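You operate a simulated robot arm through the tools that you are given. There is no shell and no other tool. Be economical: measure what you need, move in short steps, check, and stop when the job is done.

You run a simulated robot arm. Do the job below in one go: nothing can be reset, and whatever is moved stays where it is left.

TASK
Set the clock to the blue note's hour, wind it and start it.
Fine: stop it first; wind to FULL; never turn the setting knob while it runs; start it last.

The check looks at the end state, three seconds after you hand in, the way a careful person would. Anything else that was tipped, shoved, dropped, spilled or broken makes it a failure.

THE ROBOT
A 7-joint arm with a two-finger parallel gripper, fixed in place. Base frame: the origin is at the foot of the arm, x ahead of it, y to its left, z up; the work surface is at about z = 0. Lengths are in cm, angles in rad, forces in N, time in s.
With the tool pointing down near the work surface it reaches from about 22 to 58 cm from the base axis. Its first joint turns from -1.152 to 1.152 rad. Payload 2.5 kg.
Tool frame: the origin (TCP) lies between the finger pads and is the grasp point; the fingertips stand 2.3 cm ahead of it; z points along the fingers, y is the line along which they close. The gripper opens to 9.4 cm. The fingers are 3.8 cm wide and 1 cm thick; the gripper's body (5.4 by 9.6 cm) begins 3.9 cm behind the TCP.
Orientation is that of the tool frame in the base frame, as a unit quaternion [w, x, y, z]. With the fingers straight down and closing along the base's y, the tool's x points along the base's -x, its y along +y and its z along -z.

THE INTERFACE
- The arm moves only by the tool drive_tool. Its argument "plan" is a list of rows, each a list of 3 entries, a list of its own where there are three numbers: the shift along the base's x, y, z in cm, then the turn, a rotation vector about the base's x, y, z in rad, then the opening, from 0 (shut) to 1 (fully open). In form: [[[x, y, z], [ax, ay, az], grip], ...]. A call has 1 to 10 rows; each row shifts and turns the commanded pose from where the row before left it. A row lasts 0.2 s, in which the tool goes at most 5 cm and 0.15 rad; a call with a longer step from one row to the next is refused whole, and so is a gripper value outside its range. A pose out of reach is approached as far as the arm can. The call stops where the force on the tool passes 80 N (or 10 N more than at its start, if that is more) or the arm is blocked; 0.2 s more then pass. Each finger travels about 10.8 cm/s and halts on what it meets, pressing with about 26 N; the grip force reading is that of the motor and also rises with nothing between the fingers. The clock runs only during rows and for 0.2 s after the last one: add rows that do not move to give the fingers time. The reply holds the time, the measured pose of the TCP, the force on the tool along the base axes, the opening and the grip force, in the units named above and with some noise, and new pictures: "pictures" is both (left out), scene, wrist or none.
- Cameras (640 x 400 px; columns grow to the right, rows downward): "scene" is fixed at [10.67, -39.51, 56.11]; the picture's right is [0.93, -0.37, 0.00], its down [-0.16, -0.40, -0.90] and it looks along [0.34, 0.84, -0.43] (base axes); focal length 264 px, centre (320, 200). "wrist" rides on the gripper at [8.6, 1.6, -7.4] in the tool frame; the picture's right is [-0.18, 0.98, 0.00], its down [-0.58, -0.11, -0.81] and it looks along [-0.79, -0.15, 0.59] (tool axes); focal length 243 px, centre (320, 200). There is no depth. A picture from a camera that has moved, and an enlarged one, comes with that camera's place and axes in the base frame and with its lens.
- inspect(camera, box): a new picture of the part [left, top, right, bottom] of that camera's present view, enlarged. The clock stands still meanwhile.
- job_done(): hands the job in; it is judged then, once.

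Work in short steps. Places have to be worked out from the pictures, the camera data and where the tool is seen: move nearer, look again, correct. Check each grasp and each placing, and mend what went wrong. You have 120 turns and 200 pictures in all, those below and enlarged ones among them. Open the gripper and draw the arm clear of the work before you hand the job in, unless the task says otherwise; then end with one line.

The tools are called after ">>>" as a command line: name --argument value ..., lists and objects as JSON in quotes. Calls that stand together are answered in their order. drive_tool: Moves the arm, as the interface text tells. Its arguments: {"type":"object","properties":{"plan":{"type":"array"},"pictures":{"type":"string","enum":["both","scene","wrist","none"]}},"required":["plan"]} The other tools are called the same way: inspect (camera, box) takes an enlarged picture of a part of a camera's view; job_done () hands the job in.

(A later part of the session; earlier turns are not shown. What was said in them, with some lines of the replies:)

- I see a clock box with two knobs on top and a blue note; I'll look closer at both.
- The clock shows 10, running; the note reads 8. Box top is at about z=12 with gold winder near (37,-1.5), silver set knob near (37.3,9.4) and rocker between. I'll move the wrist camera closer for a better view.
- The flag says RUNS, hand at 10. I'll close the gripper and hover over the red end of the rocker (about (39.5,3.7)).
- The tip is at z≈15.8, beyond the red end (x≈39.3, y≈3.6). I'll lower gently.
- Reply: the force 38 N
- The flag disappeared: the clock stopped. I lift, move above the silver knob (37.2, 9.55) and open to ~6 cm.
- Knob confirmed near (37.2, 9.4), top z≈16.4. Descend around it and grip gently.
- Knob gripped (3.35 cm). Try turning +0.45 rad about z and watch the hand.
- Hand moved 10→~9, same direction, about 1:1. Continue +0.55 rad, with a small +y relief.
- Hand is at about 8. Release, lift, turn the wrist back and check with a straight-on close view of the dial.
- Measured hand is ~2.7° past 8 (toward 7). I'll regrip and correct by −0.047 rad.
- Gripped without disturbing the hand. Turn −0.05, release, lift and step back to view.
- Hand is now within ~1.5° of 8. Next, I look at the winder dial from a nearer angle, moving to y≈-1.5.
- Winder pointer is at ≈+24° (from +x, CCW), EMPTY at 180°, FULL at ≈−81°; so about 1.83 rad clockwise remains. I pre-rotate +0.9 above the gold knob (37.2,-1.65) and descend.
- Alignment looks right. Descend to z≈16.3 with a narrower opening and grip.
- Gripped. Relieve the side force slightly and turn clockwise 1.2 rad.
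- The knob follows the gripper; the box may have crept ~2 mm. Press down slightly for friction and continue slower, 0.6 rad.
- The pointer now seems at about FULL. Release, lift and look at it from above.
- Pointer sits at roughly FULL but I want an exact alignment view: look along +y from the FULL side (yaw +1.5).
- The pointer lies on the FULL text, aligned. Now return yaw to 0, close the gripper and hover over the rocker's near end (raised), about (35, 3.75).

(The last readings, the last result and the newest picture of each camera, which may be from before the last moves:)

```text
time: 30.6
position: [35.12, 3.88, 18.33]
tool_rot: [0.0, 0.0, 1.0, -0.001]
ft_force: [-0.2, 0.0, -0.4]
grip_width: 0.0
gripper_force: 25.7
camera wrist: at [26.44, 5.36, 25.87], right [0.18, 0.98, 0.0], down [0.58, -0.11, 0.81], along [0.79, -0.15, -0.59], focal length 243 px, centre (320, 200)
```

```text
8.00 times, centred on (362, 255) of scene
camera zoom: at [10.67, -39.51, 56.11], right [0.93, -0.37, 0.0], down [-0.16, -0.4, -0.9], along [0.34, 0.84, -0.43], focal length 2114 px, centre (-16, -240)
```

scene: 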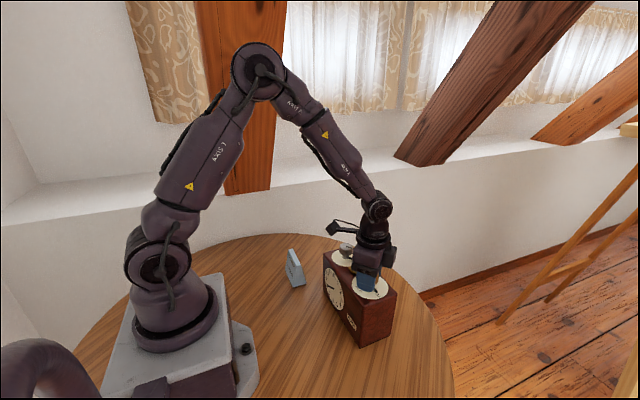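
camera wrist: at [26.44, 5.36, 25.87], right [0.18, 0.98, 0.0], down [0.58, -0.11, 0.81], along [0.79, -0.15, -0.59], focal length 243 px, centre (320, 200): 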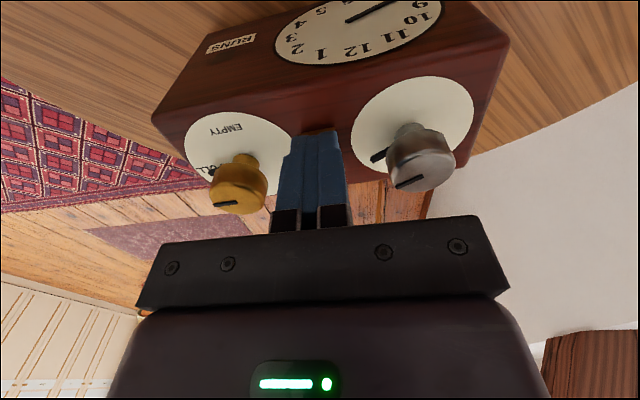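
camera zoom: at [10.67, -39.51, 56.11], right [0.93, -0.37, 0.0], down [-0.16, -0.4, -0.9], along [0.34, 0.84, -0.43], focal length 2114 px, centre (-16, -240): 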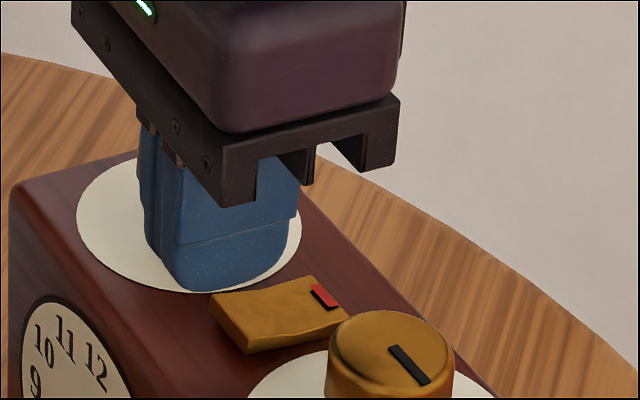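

Positioned above the near end. Press down gently.

>>> drive_tool --plan '[[[0, -0.1, -0.7], [0, 0, 0], 0], [[0, 0, -0.5], [0, 0, 0], 0], [[0, 0, -0.4], [0, 0, 0], 0], [[0, 0, -0.4], [0, 0, 0], 0], [[0, 0, 0], [0, 0, 0], 0]]' --pictures "none"

>>> inspect --camera "scene" --box '[322, 240, 402, 340]'

```text
time: 31.8
position: [35.26, 3.71, 16.47]
tool_rot: [0.003, -0.001, 1.0, 0.001]
ft_force: [-26.9, -5.2, 70.8]
grip_width: 0.01
gripper_force: 26.2
```

```text
4.00 times, centred on (362, 290) of scene
camera zoom: at [10.63, -39.51, 56.11], right [0.93, -0.37, 0.0], down [-0.16, -0.4, -0.9], along [0.34, 0.84, -0.43], focal length 1057 px, centre (152, -160)
```

zoom: 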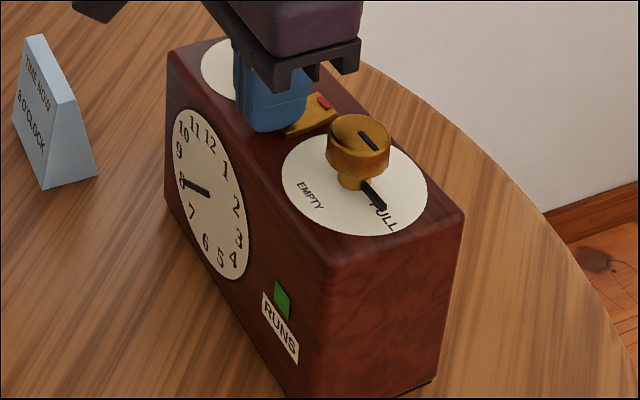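

Green flag is up: running. Lift straight up and retract clear.

>>> drive_tool --plan '[[[0, 0, 2.5], [0, 0, 0], 0], [[0, 0, 4], [0, 0, 0], 0], [[-2, 0, 4], [0, 0, 0], 0.5], [[-3.5, 0, 3], [0, 0, 0], 1], [[-3.5, 0, 1], [0, 0, 0], 1], [[-2, 0, 0], [0, 0, 0], 1], [[0, 0, 0], [0, 0, 0], 1]]'

>>> inspect --camera "wrist" --box '[225, 40, 401, 150]'

>>> inspect --camera "scene" --box '[322, 240, 402, 340]'

```text
time: 33.4
position: [23.87, 3.64, 30.54]
tool_rot: [0.001, -0.001, 1.0, 0.0]
ft_force: [0.8, -0.7, -0.4]
grip_width: 9.38
gripper_force: 0.1
camera wrist: at [15.39, 5.1, 38.06], right [0.18, 0.98, 0.0], down [0.58, -0.11, 0.81], along [0.79, -0.15, -0.59], focal length 243 px, centre (320, 200)
```

scene: 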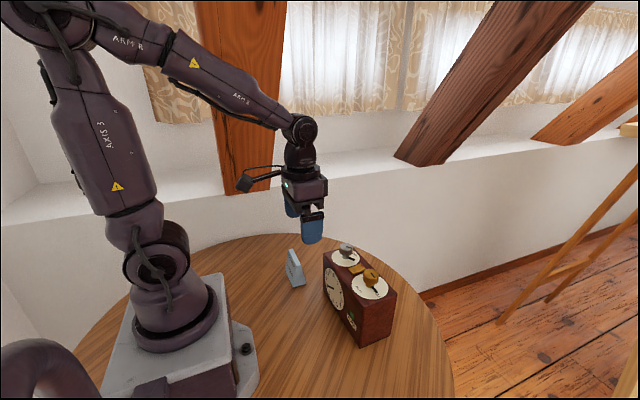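
wrist: 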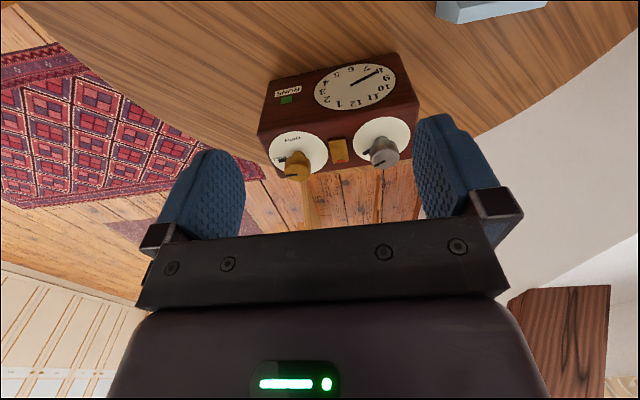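

```text
3.64 times, centred on (313, 95) of wrist
camera zoom: at [15.39, 5.1, 38.06], right [0.18, 0.98, 0.0], down [0.58, -0.11, 0.81], along [0.79, -0.15, -0.59], focal length 882 px, centre (346, 582)
```

zoom: 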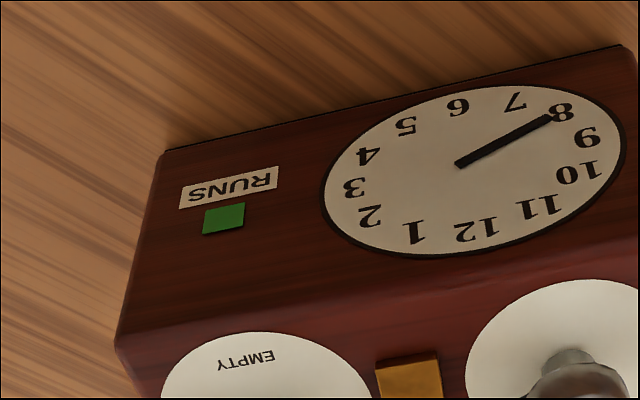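

```text
4.00 times, centred on (362, 290) of scene
camera zoom: at [10.66, -39.51, 56.11], right [0.93, -0.37, 0.0], down [-0.16, -0.4, -0.9], along [0.34, 0.84, -0.43], focal length 1057 px, centre (152, -160)
```

zoom: 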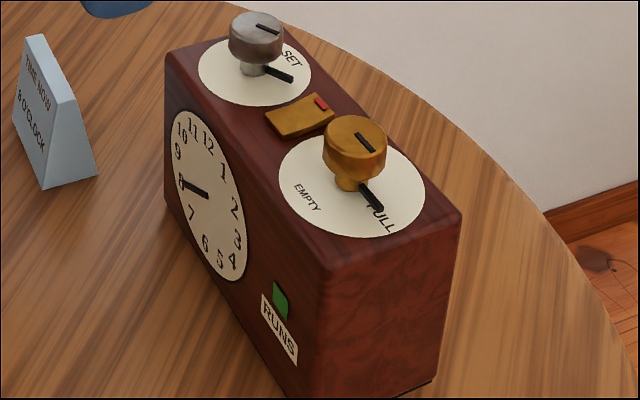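

The clock reads 8, the winder is at FULL, the green RUNS flag shows, the note is untouched and the arm is clear with the gripper open. Handing in.

>>> job_done

```text
The job is handed in.
```

I stopped the clock, set it to 8 as the blue note says, wound it to FULL and started it last; the RUNS flag is showing, though the clock crept about half a centimetre on the table during winding.
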